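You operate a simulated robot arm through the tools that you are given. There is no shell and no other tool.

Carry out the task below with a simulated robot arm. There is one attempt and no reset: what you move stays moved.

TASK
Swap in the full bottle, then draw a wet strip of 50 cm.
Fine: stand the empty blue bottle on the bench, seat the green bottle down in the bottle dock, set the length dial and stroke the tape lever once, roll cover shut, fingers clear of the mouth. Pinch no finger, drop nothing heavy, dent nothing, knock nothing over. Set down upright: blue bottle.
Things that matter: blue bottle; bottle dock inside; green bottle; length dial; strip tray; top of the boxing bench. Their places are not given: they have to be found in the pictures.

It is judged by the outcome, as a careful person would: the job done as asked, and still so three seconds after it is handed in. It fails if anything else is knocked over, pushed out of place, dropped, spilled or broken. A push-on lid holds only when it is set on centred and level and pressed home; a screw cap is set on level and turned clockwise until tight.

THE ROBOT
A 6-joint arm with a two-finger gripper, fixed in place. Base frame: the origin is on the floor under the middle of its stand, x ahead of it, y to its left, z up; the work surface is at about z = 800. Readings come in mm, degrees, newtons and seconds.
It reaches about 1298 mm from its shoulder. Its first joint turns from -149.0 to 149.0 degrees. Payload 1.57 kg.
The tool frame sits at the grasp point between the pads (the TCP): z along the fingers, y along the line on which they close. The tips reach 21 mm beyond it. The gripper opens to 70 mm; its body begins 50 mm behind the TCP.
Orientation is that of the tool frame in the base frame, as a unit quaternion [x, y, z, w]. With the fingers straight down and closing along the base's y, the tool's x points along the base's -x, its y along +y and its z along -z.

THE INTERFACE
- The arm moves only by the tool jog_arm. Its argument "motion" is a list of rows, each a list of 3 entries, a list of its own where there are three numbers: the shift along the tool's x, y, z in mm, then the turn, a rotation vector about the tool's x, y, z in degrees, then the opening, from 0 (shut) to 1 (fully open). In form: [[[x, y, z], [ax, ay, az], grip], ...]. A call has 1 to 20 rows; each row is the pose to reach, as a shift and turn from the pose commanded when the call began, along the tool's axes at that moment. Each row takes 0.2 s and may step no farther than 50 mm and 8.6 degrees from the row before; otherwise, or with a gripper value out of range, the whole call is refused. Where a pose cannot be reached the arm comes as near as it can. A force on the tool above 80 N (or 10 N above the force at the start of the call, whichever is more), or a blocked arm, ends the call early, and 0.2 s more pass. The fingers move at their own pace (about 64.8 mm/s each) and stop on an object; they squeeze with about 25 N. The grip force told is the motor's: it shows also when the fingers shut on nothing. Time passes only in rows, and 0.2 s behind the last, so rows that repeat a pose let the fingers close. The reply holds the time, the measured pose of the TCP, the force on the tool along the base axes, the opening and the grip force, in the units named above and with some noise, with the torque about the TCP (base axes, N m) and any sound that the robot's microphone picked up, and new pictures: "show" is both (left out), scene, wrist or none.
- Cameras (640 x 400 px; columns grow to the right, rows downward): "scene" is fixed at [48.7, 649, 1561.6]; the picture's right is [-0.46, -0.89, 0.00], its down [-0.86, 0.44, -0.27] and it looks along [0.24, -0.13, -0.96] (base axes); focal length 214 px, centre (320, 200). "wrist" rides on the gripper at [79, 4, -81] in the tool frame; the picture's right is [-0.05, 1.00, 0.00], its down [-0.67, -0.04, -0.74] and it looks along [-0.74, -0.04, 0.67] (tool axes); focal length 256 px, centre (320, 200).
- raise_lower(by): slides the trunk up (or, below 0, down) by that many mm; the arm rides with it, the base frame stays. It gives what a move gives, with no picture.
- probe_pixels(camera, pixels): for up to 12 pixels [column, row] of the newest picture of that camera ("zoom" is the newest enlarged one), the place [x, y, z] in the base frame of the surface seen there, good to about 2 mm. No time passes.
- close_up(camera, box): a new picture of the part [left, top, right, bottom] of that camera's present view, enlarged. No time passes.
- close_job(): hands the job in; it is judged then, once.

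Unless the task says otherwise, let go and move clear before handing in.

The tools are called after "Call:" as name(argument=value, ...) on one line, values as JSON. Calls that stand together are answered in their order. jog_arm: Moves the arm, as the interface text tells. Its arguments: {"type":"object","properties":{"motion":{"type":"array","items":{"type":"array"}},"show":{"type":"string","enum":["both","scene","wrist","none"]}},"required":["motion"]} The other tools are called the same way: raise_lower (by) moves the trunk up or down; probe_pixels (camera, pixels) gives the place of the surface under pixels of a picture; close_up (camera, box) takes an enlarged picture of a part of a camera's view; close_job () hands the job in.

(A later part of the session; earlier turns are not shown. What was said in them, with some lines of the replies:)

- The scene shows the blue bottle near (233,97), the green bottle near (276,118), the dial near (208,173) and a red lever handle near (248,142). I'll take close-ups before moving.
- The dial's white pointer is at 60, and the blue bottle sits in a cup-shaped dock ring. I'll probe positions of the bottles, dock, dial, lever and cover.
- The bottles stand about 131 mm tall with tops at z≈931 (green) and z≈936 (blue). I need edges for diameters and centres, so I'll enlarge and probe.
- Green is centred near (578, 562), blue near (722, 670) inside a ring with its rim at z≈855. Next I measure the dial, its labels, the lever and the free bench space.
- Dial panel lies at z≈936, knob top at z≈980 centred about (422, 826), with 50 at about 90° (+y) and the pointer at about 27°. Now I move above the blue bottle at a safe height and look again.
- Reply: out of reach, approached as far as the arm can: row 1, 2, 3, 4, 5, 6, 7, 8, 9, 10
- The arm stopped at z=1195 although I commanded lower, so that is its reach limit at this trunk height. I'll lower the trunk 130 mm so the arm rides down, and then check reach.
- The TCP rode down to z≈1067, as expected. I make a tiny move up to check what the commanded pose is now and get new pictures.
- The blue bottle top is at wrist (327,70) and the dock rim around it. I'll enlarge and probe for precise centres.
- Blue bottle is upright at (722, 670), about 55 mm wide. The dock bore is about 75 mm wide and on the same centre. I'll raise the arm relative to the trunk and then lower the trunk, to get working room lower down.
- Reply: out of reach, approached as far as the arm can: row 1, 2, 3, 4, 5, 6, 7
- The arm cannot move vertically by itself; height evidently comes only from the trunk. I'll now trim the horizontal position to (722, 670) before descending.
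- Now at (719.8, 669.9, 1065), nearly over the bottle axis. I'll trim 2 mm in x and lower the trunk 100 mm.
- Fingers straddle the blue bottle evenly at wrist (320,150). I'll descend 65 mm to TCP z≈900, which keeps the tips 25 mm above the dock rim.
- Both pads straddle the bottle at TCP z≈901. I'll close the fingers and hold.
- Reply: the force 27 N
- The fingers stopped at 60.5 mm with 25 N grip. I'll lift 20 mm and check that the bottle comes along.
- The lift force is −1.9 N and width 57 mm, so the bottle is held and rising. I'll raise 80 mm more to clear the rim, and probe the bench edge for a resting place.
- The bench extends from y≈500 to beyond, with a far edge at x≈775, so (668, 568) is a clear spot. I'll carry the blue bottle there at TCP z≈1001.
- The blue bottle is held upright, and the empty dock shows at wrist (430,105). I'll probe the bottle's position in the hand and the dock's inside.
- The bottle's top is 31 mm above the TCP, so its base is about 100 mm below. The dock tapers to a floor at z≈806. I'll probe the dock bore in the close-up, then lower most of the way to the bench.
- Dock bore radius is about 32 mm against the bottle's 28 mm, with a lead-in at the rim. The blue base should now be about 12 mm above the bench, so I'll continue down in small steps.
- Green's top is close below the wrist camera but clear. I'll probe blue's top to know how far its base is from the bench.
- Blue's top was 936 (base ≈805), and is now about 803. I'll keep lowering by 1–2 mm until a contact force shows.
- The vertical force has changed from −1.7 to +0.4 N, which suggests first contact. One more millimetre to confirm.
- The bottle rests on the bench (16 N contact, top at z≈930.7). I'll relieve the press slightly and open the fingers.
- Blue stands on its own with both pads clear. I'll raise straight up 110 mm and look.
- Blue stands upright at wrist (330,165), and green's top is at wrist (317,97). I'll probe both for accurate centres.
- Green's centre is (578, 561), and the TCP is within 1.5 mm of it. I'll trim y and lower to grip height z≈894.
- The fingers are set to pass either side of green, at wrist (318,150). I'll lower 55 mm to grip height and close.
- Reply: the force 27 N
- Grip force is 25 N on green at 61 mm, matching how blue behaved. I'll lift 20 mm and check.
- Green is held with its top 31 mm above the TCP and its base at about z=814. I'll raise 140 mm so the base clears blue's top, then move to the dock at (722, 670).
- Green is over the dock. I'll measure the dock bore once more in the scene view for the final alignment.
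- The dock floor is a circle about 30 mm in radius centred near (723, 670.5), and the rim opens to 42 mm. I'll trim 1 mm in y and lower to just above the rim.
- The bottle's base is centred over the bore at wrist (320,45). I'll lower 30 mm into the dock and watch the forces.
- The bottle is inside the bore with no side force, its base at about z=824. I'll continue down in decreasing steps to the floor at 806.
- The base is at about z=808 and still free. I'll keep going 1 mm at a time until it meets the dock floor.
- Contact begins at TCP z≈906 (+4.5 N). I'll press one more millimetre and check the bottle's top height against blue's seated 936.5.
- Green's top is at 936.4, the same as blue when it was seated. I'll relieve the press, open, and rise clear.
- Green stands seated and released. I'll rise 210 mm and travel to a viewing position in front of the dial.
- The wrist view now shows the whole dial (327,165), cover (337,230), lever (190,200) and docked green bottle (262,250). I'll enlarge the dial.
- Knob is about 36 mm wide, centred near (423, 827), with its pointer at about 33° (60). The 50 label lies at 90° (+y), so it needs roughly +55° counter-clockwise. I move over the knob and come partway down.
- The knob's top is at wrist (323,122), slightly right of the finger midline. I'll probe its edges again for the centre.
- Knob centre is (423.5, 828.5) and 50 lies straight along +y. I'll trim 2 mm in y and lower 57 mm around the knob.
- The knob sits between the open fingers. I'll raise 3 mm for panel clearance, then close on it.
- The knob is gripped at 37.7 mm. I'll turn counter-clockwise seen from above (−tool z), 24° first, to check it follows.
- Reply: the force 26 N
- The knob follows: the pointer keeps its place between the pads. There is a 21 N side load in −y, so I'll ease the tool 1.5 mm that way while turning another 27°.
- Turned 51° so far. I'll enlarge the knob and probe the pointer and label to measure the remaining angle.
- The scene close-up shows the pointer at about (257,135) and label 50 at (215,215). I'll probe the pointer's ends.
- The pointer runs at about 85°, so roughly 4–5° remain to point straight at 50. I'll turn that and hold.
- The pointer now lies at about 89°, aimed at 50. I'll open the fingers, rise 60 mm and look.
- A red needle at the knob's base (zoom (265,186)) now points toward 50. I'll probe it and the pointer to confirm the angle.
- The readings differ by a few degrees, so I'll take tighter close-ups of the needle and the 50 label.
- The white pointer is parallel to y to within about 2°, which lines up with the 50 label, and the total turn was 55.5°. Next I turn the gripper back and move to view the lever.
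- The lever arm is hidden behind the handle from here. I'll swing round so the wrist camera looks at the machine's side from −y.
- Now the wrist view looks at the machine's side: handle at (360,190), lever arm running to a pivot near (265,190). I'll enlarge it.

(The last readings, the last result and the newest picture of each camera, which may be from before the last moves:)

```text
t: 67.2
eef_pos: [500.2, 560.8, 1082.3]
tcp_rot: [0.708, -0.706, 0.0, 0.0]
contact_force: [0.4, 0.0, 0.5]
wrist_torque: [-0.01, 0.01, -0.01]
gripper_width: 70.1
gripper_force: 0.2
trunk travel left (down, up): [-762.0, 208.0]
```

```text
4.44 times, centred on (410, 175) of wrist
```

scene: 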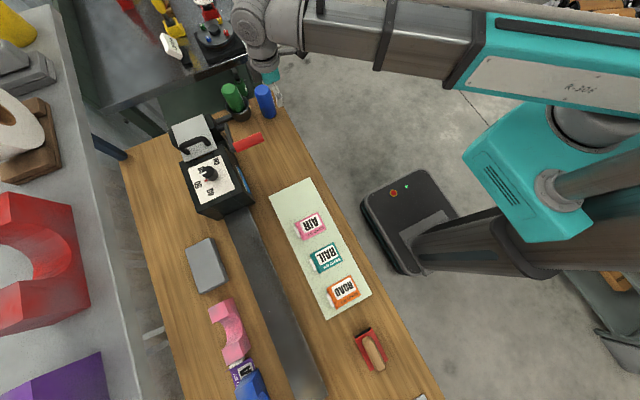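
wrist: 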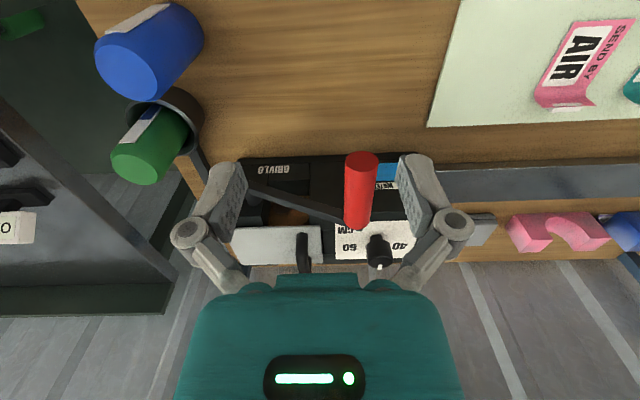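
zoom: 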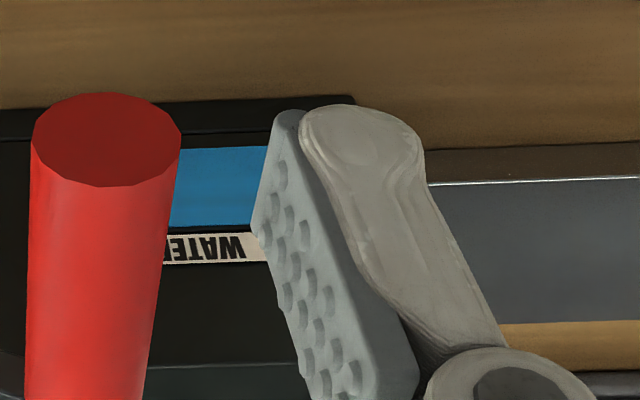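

The water gauge window is now blue, so the full bottle registered. I'll probe the handle, lever arm and pivot to work out the arc.

Call:
close_up(camera="wrist", box=[220, 140, 420, 270])

Call:
probe_pixels(camera="zoom", pixels=[[449, 62], [402, 70], [497, 70], [449, 36], [449, 95], [440, 180], [430, 270], [120, 175], [105, 140], [395, 240], [250, 195], [118, 200]])

```text
3.08 times, centred on (320, 205) of wrist
```

zoom: 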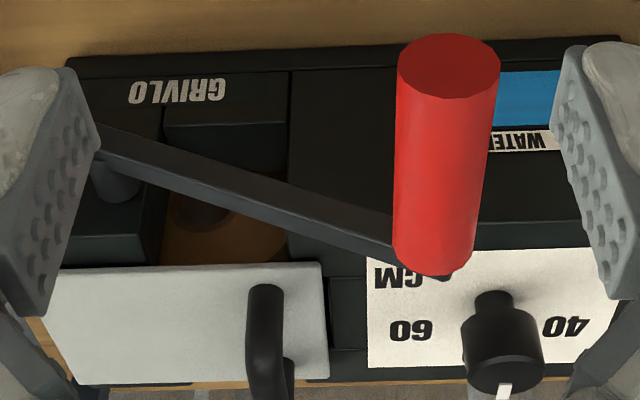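

```text
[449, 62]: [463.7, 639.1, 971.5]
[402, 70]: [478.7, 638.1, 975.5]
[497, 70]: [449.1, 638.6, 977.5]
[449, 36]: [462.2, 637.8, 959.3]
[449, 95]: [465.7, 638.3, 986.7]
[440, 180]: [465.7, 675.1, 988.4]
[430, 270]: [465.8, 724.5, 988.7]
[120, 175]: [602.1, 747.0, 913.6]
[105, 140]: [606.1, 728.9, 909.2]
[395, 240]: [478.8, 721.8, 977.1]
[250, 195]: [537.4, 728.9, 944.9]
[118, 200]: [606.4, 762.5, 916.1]
```

The handle axis is at (464, z 973), 16 mm in radius, spanning y 638–724, and the pivot is near (604, z 905). I'll close the fingers and move above the handle, just forward of its axis, for a downward stroke.

Call:
jog_arm(motion=[[[-10, 4, 0], [0, 0, 0], 0.6], [[-40, 15, 0], [0, 0, 0], 0.3], [[-80, 28, 0], [0, 0, 0], 0], [[-106, 38, 0], [0, 0, 0], 0], [[-114, 40, 0], [0, 0, 0], 0], [[-114, 40, 0], [0, 0, 0], 0]])

```text
t: 68.6
eef_pos: [460.2, 675.8, 1081.4]
tcp_rot: [-0.707, 0.707, 0.0, 0.0]
contact_force: [0.8, -0.2, 0.7]
wrist_torque: [-0.02, 0.02, -0.02]
gripper_width: 0.0
gripper_force: 25.0
trunk travel left (down, up): [-762.0, 208.0]
```

scene: 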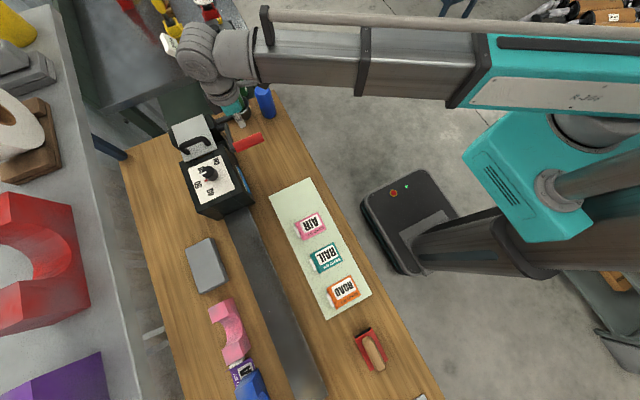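
wrist: 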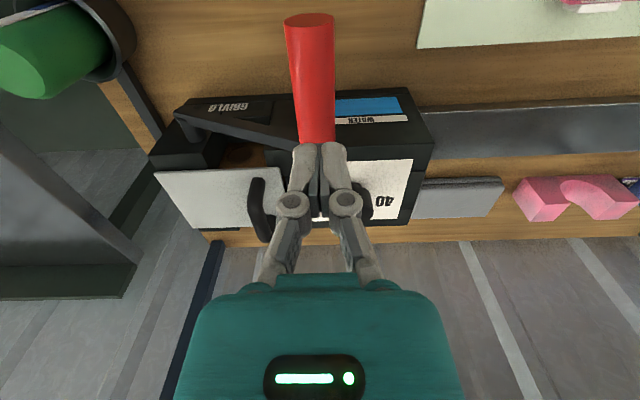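

The closed fingers are above the handle. I'll lower to just above it, then approach in small steps.

Call:
raise_lower(by=-62)

Call:
jog_arm(motion=[[[0, 0, 0], [0, 0, 0], 0]])

Call:
raise_lower(by=-5)

```text
t: 69.6
eef_pos: [459.7, 674.8, 1018.4]
tcp_rot: [-0.707, 0.707, 0.0, 0.0]
contact_force: [-0.3, 0.0, -0.1]
wrist_torque: [-0.04, 0.0, -0.03]
gripper_width: 0.0
gripper_force: 24.9
trunk travel left (down, up): [-700.0, 270.0]
```

```text
t: 70.0
eef_pos: [459.6, 675.8, 1019.3]
tcp_rot: [0.707, -0.707, -0.001, 0.0]
contact_force: [0.6, 0.0, -0.7]
wrist_torque: [0.02, -0.02, 0.0]
gripper_width: 0.1
gripper_force: 24.9
trunk travel left (down, up): [-700.0, 270.0]
```

scene: 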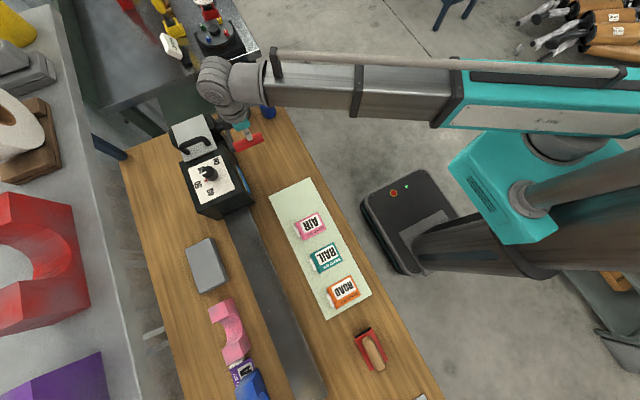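
wrist: 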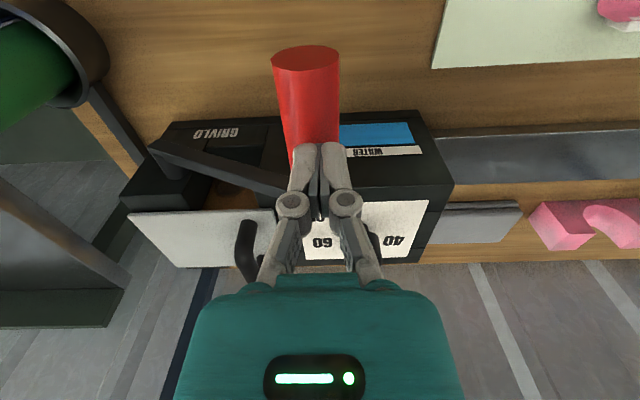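

```text
t: 70.5
eef_pos: [460.3, 675.0, 1013.6]
tcp_rot: [0.707, -0.707, 0.0, 0.0]
contact_force: [-0.6, -0.1, 0.1]
wrist_torque: [0.0, 0.01, 0.03]
gripper_width: 0.0
gripper_force: 25.4
trunk travel left (down, up): [-695.0, 275.0]
```

No contact yet at TCP z≈1013.6. I'll lower 5 mm more and read the force.

Call:
raise_lower(by=-5)

Call:
raise_lower(by=-3)

```text
t: 71.1
eef_pos: [459.6, 674.6, 1008.6]
tcp_rot: [0.707, -0.707, 0.0, -0.001]
contact_force: [-0.1, 0.2, 0.6]
wrist_torque: [0.01, -0.01, 0.0]
gripper_width: 0.0
gripper_force: 24.9
trunk travel left (down, up): [-690.0, 280.0]
```

```text
t: 71.6
eef_pos: [460.1, 675.6, 1006.5]
tcp_rot: [-0.707, 0.707, 0.0, -0.001]
contact_force: [0.2, 0.1, -0.2]
wrist_torque: [0.05, -0.05, 0.03]
gripper_width: 0.0
gripper_force: 24.8
trunk travel left (down, up): [-687.0, 283.0]
```

Force is still about zero at TCP z=1006. I'll look to see whether the fingertips have met the handle.

Call:
jog_arm(motion=[[[0, 0, 0], [0, 0, 0], 0]], show="wrist")

Call:
close_up(camera="wrist", box=[240, 50, 400, 230])

Call:
probe_pixels(camera="wrist", pixels=[[305, 60], [305, 75], [280, 65], [332, 65], [310, 110], [314, 135], [305, 150], [330, 150], [300, 100], [325, 120]])

```text
t: 72.0
eef_pos: [458.9, 673.9, 1006.0]
tcp_rot: [-0.707, 0.707, -0.001, 0.0]
contact_force: [1.2, 0.0, 0.0]
wrist_torque: [0.0, -0.04, -0.01]
gripper_width: 0.0
gripper_force: 24.9
trunk travel left (down, up): [-687.0, 283.0]
```

wrist: 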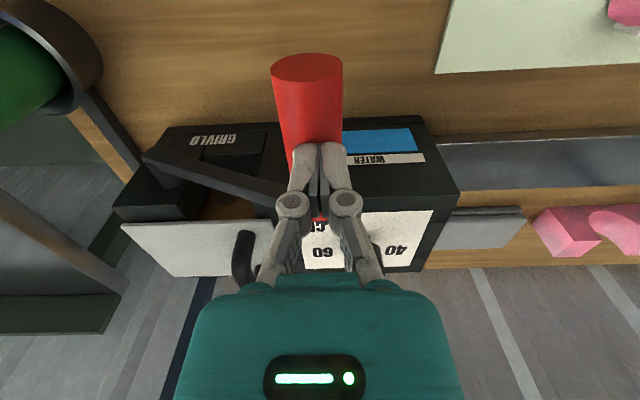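

```text
2.22 times, centred on (320, 140) of wrist
```

zoom: 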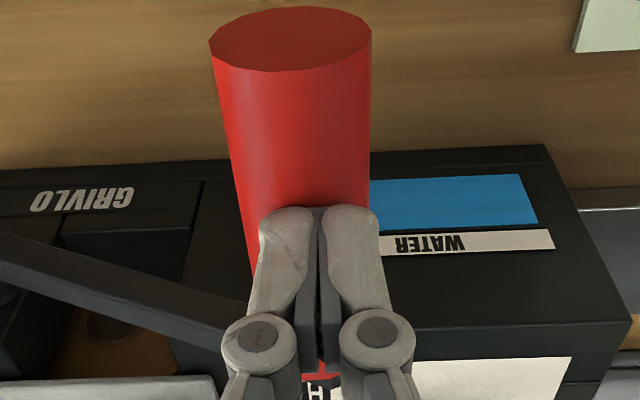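

```text
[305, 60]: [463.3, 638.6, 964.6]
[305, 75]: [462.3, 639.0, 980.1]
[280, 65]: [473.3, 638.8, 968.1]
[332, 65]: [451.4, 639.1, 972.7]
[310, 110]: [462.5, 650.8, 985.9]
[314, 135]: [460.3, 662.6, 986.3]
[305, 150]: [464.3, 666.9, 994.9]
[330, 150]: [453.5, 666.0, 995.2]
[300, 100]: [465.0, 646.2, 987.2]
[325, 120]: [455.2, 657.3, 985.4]
```

The tips are at about the handle's top (z≈986). I'll lower another 8 mm and see whether force or motion appears.

Call:
raise_lower(by=-4)

Call:
raise_lower(by=-4)

Call:
jog_arm(motion=[[[0, 0, 0], [0, 0, 0], 0]], show="wrist")

Call:
probe_pixels(camera="wrist", pixels=[[305, 70], [305, 85], [310, 110], [314, 135], [305, 150], [300, 100], [325, 120]])

```text
t: 72.5
eef_pos: [459.8, 676.6, 1003.2]
tcp_rot: [0.707, -0.707, 0.0, -0.001]
contact_force: [0.0, 0.2, 0.8]
wrist_torque: [0.0, 0.01, 0.0]
gripper_width: 0.1
gripper_force: 24.7
trunk travel left (down, up): [-683.0, 287.0]
```

```text
t: 73.0
eef_pos: [459.7, 675.1, 997.2]
tcp_rot: [-0.707, 0.707, 0.0, 0.0]
contact_force: [0.7, -0.2, 0.3]
wrist_torque: [-0.04, 0.03, 0.03]
gripper_width: 0.0
gripper_force: 25.1
trunk travel left (down, up): [-679.0, 291.0]
```

```text
t: 73.4
eef_pos: [459.6, 675.4, 998.3]
tcp_rot: [0.708, -0.707, 0.001, 0.0]
contact_force: [-0.2, -0.5, 1.1]
wrist_torque: [-0.02, -0.03, 0.0]
gripper_width: 0.0
gripper_force: 24.4
trunk travel left (down, up): [-679.0, 291.0]
```

wrist: 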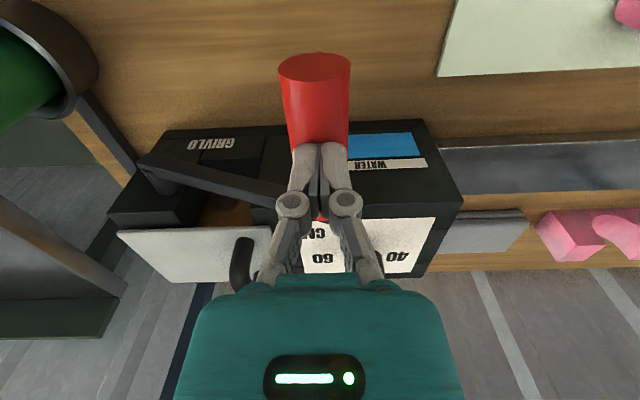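

```text
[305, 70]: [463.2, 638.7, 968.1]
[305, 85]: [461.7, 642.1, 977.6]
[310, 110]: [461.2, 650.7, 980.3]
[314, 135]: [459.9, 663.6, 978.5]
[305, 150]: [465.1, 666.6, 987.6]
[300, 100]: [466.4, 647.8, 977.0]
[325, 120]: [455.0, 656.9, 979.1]
```

The handle is moving down under about 1 N, so the stroke is downward. I'll keep going in steps, easing the fingers forward (−x) a few millimetres to follow the arc.

Call:
raise_lower(by=-15)

Call:
jog_arm(motion=[[[0, 3, 0], [0, 0, 0], 0], [[0, 6, 0], [0, 0, 0], 0]], show="wrist")

Call:
raise_lower(by=-15)

Call:
jog_arm(motion=[[[0, 2, 0], [0, 0, 0], 0]])

```text
t: 74.1
eef_pos: [460.1, 674.5, 982.4]
tcp_rot: [0.707, -0.707, 0.0, 0.0]
contact_force: [1.2, 0.9, 0.7]
wrist_torque: [0.0, -0.03, 0.0]
gripper_width: 0.0
gripper_force: 28.5
trunk travel left (down, up): [-664.0, 306.0]
```

```text
t: 74.7
eef_pos: [453.8, 674.0, 983.2]
tcp_rot: [0.707, -0.707, 0.0, 0.0]
contact_force: [-0.2, -0.2, 0.7]
wrist_torque: [0.0, 0.02, -0.02]
gripper_width: 0.2
gripper_force: 29.0
trunk travel left (down, up): [-664.0, 306.0]
```

wrist: 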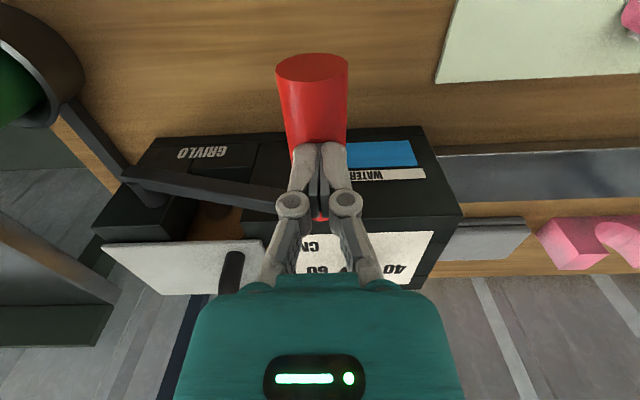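

```text
t: 75.3
eef_pos: [453.6, 674.7, 967.7]
tcp_rot: [-0.707, 0.707, 0.0, 0.001]
contact_force: [0.5, -0.3, 1.7]
wrist_torque: [-0.01, 0.0, 0.0]
gripper_width: 0.2
gripper_force: 29.3
trunk travel left (down, up): [-649.0, 321.0]
```

```text
t: 75.7
eef_pos: [452.7, 675.1, 968.7]
tcp_rot: [0.707, -0.707, 0.0, 0.0]
contact_force: [0.4, 0.5, 0.8]
wrist_torque: [0.01, -0.02, -0.01]
gripper_width: 0.0
gripper_force: 28.6
trunk travel left (down, up): [-649.0, 321.0]
```

scene: 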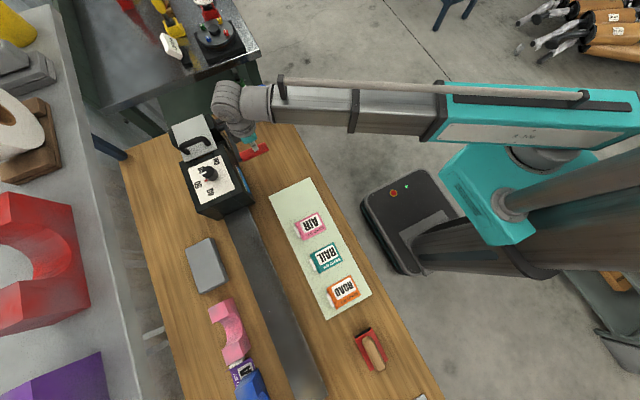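
wrist: 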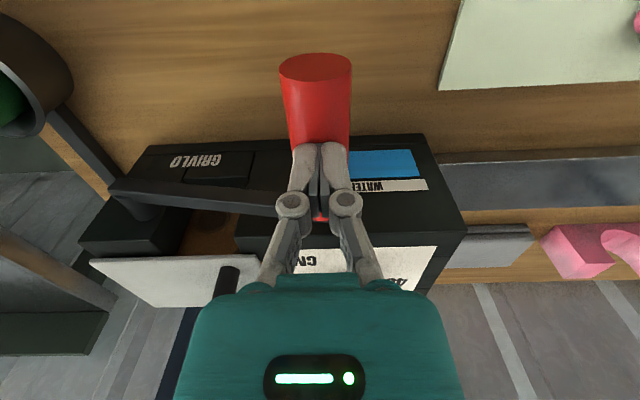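

The handle is following smoothly with the tips centred on it at wrist (320,145). I'll continue down.

Call:
raise_lower(by=-20)

Call:
jog_arm(motion=[[[0, 2, 0], [0, 0, 0], 0]], show="wrist")

Call:
raise_lower(by=-20)

Call:
jog_arm(motion=[[[0, 0, 0], [0, 0, 0], 0]])

```text
t: 76.4
eef_pos: [451.9, 676.7, 948.5]
tcp_rot: [-0.707, 0.707, 0.0, 0.0]
contact_force: [0.1, 0.2, 1.3]
wrist_torque: [-0.03, 0.0, -0.01]
gripper_width: 0.1
gripper_force: 28.6
trunk travel left (down, up): [-629.0, 341.0]
```

```text
t: 76.8
eef_pos: [450.6, 674.6, 948.7]
tcp_rot: [0.707, -0.707, 0.0, 0.0]
contact_force: [0.5, 0.8, 0.3]
wrist_torque: [-0.01, -0.02, 0.03]
gripper_width: 5.8
gripper_force: 28.8
trunk travel left (down, up): [-629.0, 341.0]
```

wrist: 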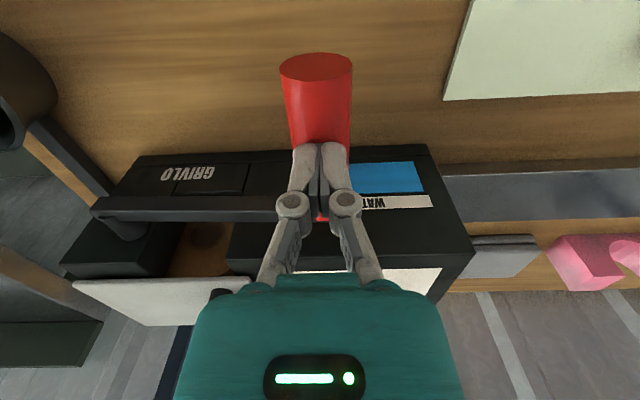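

```text
t: 77.4
eef_pos: [449.7, 674.5, 927.3]
tcp_rot: [-0.707, 0.707, 0.0, 0.0]
contact_force: [0.1, -0.1, 0.8]
wrist_torque: [-0.05, -0.01, -0.01]
gripper_width: 0.3
gripper_force: 28.5
trunk travel left (down, up): [-609.0, 361.0]
```

```text
t: 77.8
eef_pos: [450.7, 674.7, 928.6]
tcp_rot: [0.707, -0.707, 0.0, -0.001]
contact_force: [0.2, -0.2, 2.2]
wrist_torque: [-0.03, 0.02, 0.0]
gripper_width: 0.0
gripper_force: 28.5
trunk travel left (down, up): [-609.0, 361.0]
```

scene: 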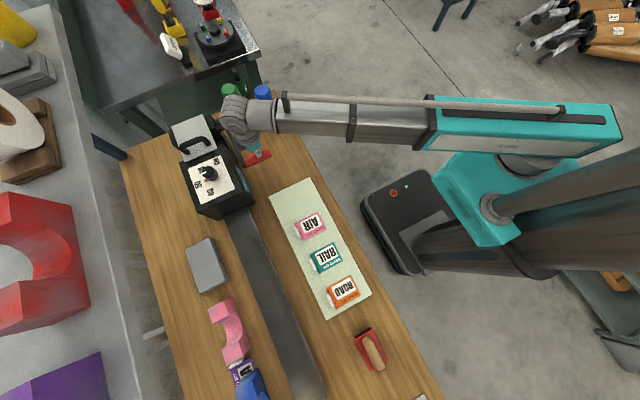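
wrist: 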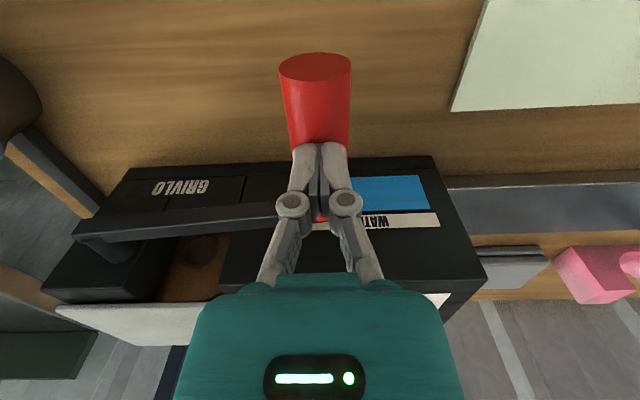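

Lever is now about level and moving freely. Before going lower I'll probe the forearm and hand heights against the bottles.

Call:
probe_pixels(camera="scene", pixels=[[300, 115], [265, 110], [240, 110], [262, 125], [235, 130], [262, 92], [232, 88], [250, 152], [264, 155], [243, 158]])

```text
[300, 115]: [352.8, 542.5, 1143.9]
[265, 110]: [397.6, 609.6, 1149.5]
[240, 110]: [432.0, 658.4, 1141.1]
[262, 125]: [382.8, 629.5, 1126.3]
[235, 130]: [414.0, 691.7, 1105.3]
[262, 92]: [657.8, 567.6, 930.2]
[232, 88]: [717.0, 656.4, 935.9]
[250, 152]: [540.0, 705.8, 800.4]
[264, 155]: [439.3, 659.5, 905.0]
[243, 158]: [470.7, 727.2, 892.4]
```

The forearm is at z≈1140, well above everything. I'll continue the stroke downward.

Call:
raise_lower(by=-15)

Call:
raise_lower(by=-12)

Call:
jog_arm(motion=[[[0, 0, 0], [0, 0, 0], 0]])

```text
t: 78.5
eef_pos: [451.6, 675.7, 914.0]
tcp_rot: [-0.707, 0.708, 0.0, 0.0]
contact_force: [0.6, 0.4, 2.0]
wrist_torque: [-0.03, 0.0, -0.03]
gripper_width: 0.1
gripper_force: 28.5
trunk travel left (down, up): [-594.0, 376.0]
```

```text
t: 79.1
eef_pos: [450.4, 675.4, 901.3]
tcp_rot: [0.707, -0.707, 0.0, 0.0]
contact_force: [0.7, -0.9, 2.3]
wrist_torque: [0.02, -0.01, 0.0]
gripper_width: 0.0
gripper_force: 28.8
trunk travel left (down, up): [-582.0, 388.0]
```

```text
t: 79.5
eef_pos: [450.1, 674.6, 901.5]
tcp_rot: [0.707, -0.707, 0.0, 0.0]
contact_force: [1.3, -0.8, 2.6]
wrist_torque: [-0.03, -0.05, 0.01]
gripper_width: 0.2
gripper_force: 28.6
trunk travel left (down, up): [-582.0, 388.0]
```

scene: 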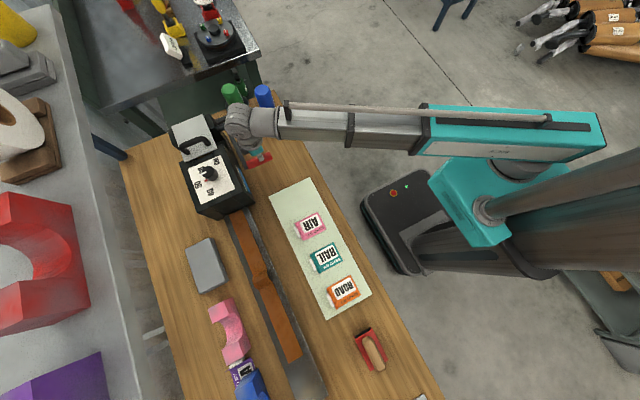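
wrist: 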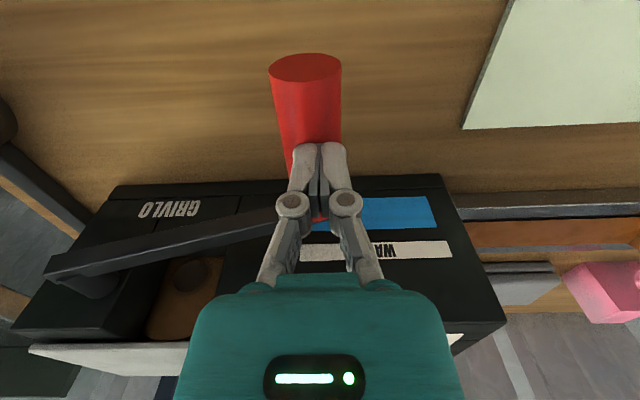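

A brown strip has just come out along the tray, from scene (235,215) to about (292,360). I'll probe its ends to check the length.

Call:
close_up(camera="scene", box=[180, 190, 380, 400])

Call:
probe_pixels(camera="scene", pixels=[[236, 216], [245, 220], [250, 240], [262, 270], [275, 310], [290, 355], [294, 360], [284, 362], [292, 366], [295, 380]])

```text
1.90 times, centred on (280, 295) of scene
```

zoom: 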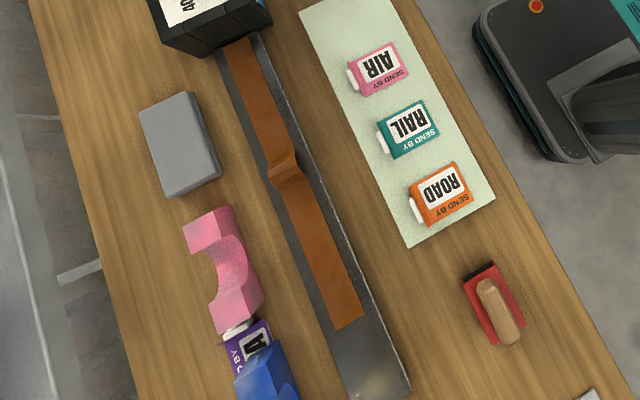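

```text
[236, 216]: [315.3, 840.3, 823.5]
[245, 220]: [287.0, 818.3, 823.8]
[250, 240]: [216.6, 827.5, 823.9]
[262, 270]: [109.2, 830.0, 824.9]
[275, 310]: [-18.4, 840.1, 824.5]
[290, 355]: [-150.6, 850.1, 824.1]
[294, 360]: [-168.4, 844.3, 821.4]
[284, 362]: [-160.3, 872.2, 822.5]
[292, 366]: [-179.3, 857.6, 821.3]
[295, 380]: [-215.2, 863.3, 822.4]
```

The strip seems to run from the machine front to x≈−155. I'll probe the exact end and the mouth.

Call:
close_up(camera="scene", box=[260, 330, 320, 385])

Call:
probe_pixels(camera="zoom", pixels=[[320, 200], [250, 180], [300, 220], [340, 210], [270, 240], [360, 190]])

Call:
close_up(camera="scene", box=[200, 190, 270, 250])

Call:
probe_pixels(camera="zoom", pixels=[[250, 180], [300, 170], [270, 150], [290, 200], [350, 150], [200, 150], [260, 165], [280, 160]])

```text
7.27 times, centred on (290, 358) of scene
```

zoom: 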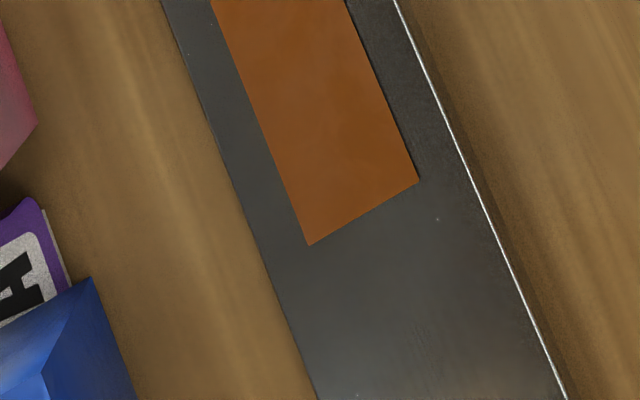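

```text
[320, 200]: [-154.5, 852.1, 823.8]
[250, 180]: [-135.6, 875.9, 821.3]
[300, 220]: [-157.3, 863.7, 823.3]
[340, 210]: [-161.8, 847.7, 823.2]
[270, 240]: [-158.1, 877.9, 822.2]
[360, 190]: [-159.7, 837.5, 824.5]
```

```text
6.67 times, centred on (235, 220) of scene
```

zoom: 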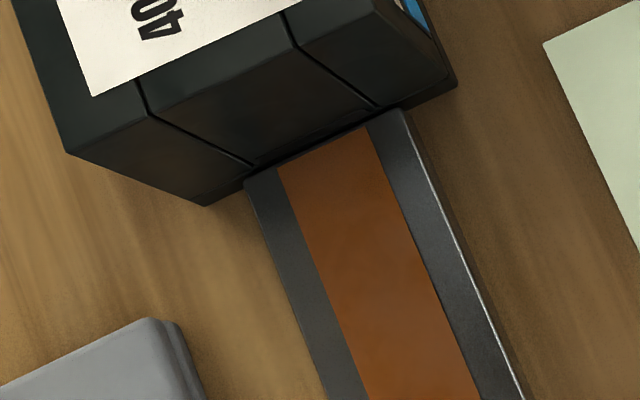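

```text
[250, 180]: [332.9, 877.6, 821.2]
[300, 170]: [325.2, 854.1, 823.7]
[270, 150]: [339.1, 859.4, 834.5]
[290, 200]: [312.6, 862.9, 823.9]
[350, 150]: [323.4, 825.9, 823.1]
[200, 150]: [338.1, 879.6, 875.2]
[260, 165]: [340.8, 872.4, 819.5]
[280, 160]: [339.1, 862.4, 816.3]
```

The strip runs from the mouth at x≈338 to x≈−163, which is 50 cm, so the stroke is done. I'll let the lever back up gently by raising in steps.

Call:
raise_lower(by=25)

Call:
jog_arm(motion=[[[0, 0, 0], [0, 0, 0], 0]])

```text
t: 80.2
eef_pos: [451.5, 674.8, 927.1]
tcp_rot: [0.707, -0.707, 0.0, 0.0]
contact_force: [-0.3, 0.9, 1.3]
wrist_torque: [0.02, -0.02, 0.01]
gripper_width: 6.1
gripper_force: 28.9
trunk travel left (down, up): [-607.0, 363.0]
```

```text
t: 80.6
eef_pos: [449.9, 675.9, 926.0]
tcp_rot: [-0.707, 0.707, 0.0, 0.0]
contact_force: [-0.4, 0.6, 1.5]
wrist_torque: [-0.04, -0.01, -0.02]
gripper_width: 0.0
gripper_force: 28.4
trunk travel left (down, up): [-607.0, 363.0]
```

scene: 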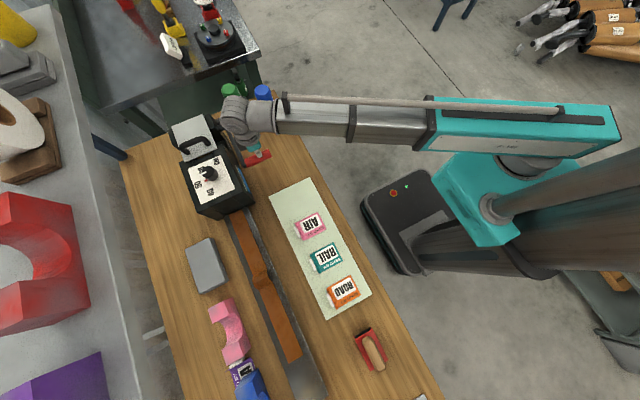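
wrist: 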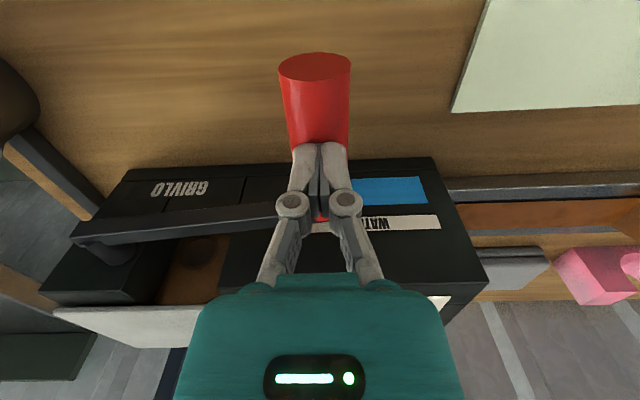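

The lever springs back and follows the fingers. I'll keep raising slowly until it is at rest.

Call:
raise_lower(by=25)

Call:
raise_lower(by=25)

Call:
raise_lower(by=20)

Call:
raise_lower(by=15)

Call:
jog_arm(motion=[[[0, 0, 0], [0, 0, 0], 0]])

```text
t: 81.3
eef_pos: [449.7, 674.9, 952.0]
tcp_rot: [0.707, -0.707, 0.0, 0.0]
contact_force: [-0.4, 0.1, 1.3]
wrist_torque: [0.02, 0.01, 0.01]
gripper_width: 5.8
gripper_force: 28.4
trunk travel left (down, up): [-632.0, 338.0]
```

```text
t: 82.0
eef_pos: [451.6, 675.7, 976.3]
tcp_rot: [-0.707, 0.707, 0.0, -0.001]
contact_force: [-1.0, -0.1, 0.6]
wrist_torque: [0.0, -0.04, 0.01]
gripper_width: 0.0
gripper_force: 28.6
trunk travel left (down, up): [-657.0, 313.0]
```

```text
t: 82.7
eef_pos: [451.2, 674.2, 996.2]
tcp_rot: [-0.707, 0.707, 0.0, 0.0]
contact_force: [-1.3, 0.6, 1.5]
wrist_torque: [-0.01, 0.01, 0.04]
gripper_width: 0.3
gripper_force: 28.8
trunk travel left (down, up): [-677.0, 293.0]
```

```text
t: 83.3
eef_pos: [451.0, 675.4, 1010.6]
tcp_rot: [-0.707, 0.708, 0.001, 0.0]
contact_force: [0.4, -0.1, 0.8]
wrist_torque: [-0.02, 0.01, -0.01]
gripper_width: 0.0
gripper_force: 28.8
trunk travel left (down, up): [-692.0, 278.0]
```

```text
t: 83.7
eef_pos: [449.8, 675.6, 1010.8]
tcp_rot: [0.707, -0.707, 0.0, 0.001]
contact_force: [0.3, 0.3, 0.1]
wrist_torque: [-0.01, -0.03, 0.01]
gripper_width: 0.0
gripper_force: 28.6
trunk travel left (down, up): [-692.0, 278.0]
```

scene: 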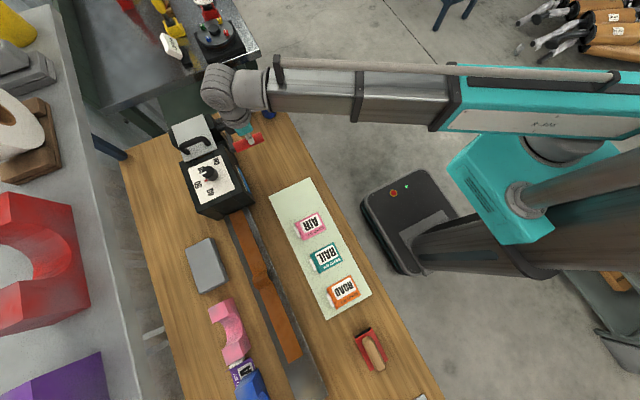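
wrist: 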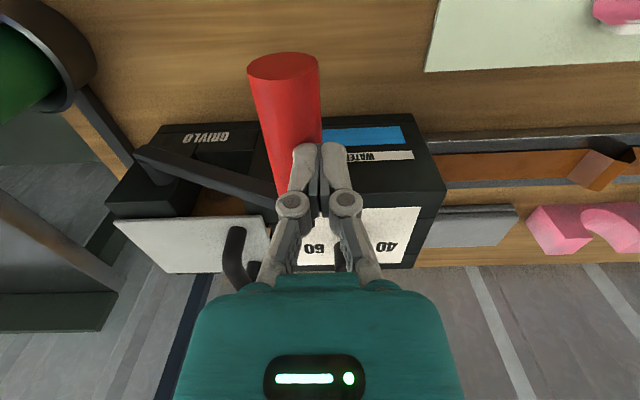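

The lever is back up and the fingers are off it. I'll rise 90 mm and back away toward the robot for a clear final look.

Call:
raise_lower(by=90)

Call:
jog_arm(motion=[[[10, 0, 0], [0, 0, 0], 0], [[40, 0, 0], [0, 0, 0], 0], [[80, 0, 0], [0, 0, 0], 0], [[120, 0, 0], [0, 0, 0], 0], [[160, 0, 0], [0, 0, 0], 0], [[190, 0, 0], [0, 0, 0], 0], [[200, 0, 0], [0, 0, 0], 0], [[200, 0, 0], [0, 0, 0], 0]])

```text
t: 85.0
eef_pos: [450.6, 675.4, 1101.2]
tcp_rot: [0.707, -0.707, 0.0, 0.0]
contact_force: [0.2, -0.4, -0.2]
wrist_torque: [0.0, -0.01, 0.03]
gripper_width: 0.0
gripper_force: 28.3
trunk travel left (down, up): [-782.0, 188.0]
```

```text
t: 86.8
eef_pos: [450.5, 476.4, 1101.3]
tcp_rot: [-0.707, 0.708, 0.0, -0.001]
contact_force: [0.2, 0.2, 0.0]
wrist_torque: [-0.01, -0.03, -0.07]
gripper_width: 0.2
gripper_force: 28.9
trunk travel left (down, up): [-782.0, 188.0]
```

scene: 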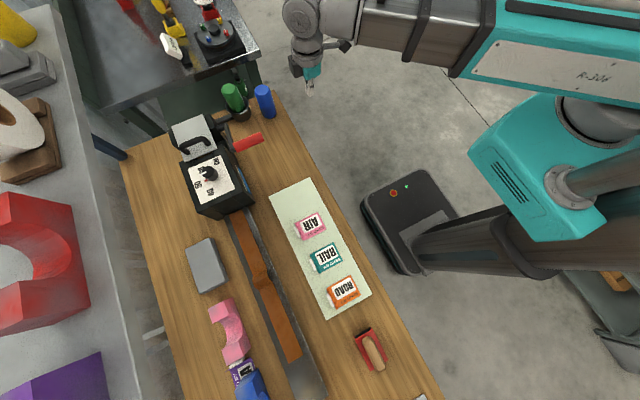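
wrist: 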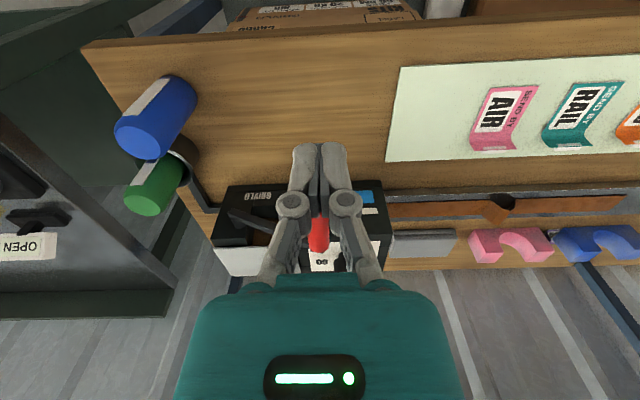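

All fingers are clear: green is docked, blue stands free, the lever is up, and the strip lies on the tray. I'll check the cover and the dial once more.

Call:
close_up(camera="scene", box=[160, 80, 290, 200])

Call:
probe_pixels(camera="scene", pixels=[[174, 132], [180, 155], [205, 120], [212, 140], [190, 145], [176, 127], [183, 160], [215, 150], [265, 92], [232, 90], [248, 142], [263, 110]])

```text
3.33 times, centred on (225, 140) of scene
```

zoom: 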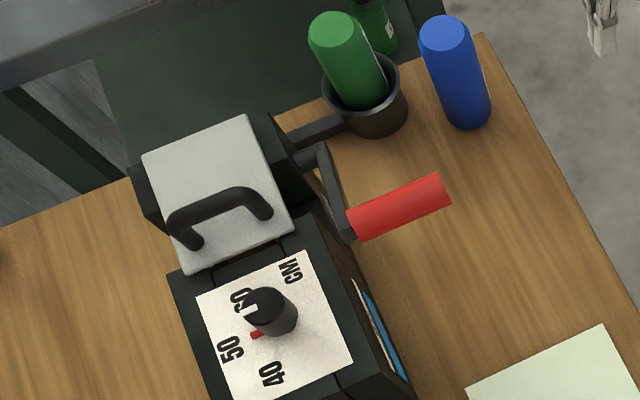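

```text
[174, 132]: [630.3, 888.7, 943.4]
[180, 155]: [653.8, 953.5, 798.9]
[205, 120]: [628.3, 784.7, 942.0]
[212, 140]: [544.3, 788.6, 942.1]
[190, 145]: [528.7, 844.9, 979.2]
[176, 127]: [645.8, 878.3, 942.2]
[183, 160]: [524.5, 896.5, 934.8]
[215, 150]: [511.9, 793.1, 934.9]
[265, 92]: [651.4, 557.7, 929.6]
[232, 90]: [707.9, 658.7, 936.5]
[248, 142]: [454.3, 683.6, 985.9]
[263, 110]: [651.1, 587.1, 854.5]
```

Everything checks out in the latest pictures:
- **Cover:** flat at z≈942, so it is shut.
- **Dial:** the red needle points at 50.
- **Lever:** back at rest.
- **Bottles:** green is seated with its top at 936.5, and blue stands upright on the bench.
- **Strip:** a 50 cm strip lies in the tray.

The arm is clear, so I'm handing in.

Call:
close_job()

```text
The job is handed in.
```

The full green bottle is seated in the dock, and a 50 cm wet strip lies on the tray. The job is handed in; no judging result came back.

- **Blue bottle:** it stands upright on the bench, beside where the green one was and clear of the dock and lever.
- **Green bottle:** it sits at the same height the blue one did when docked, and the water gauge window now shows blue.
- **Dial and lever:** the dial was turned from 60 to 50, then the lever was stroked down once and let back up to rest.
- **Strip:** it measures about 500 mm from the mouth to its end. It has a small hump partway along.
- **Cover and surroundings:** the roll cover was already shut and stayed shut. The arm is clear of the mouth and, as far as the pictures show, nothing else was moved or knocked over.
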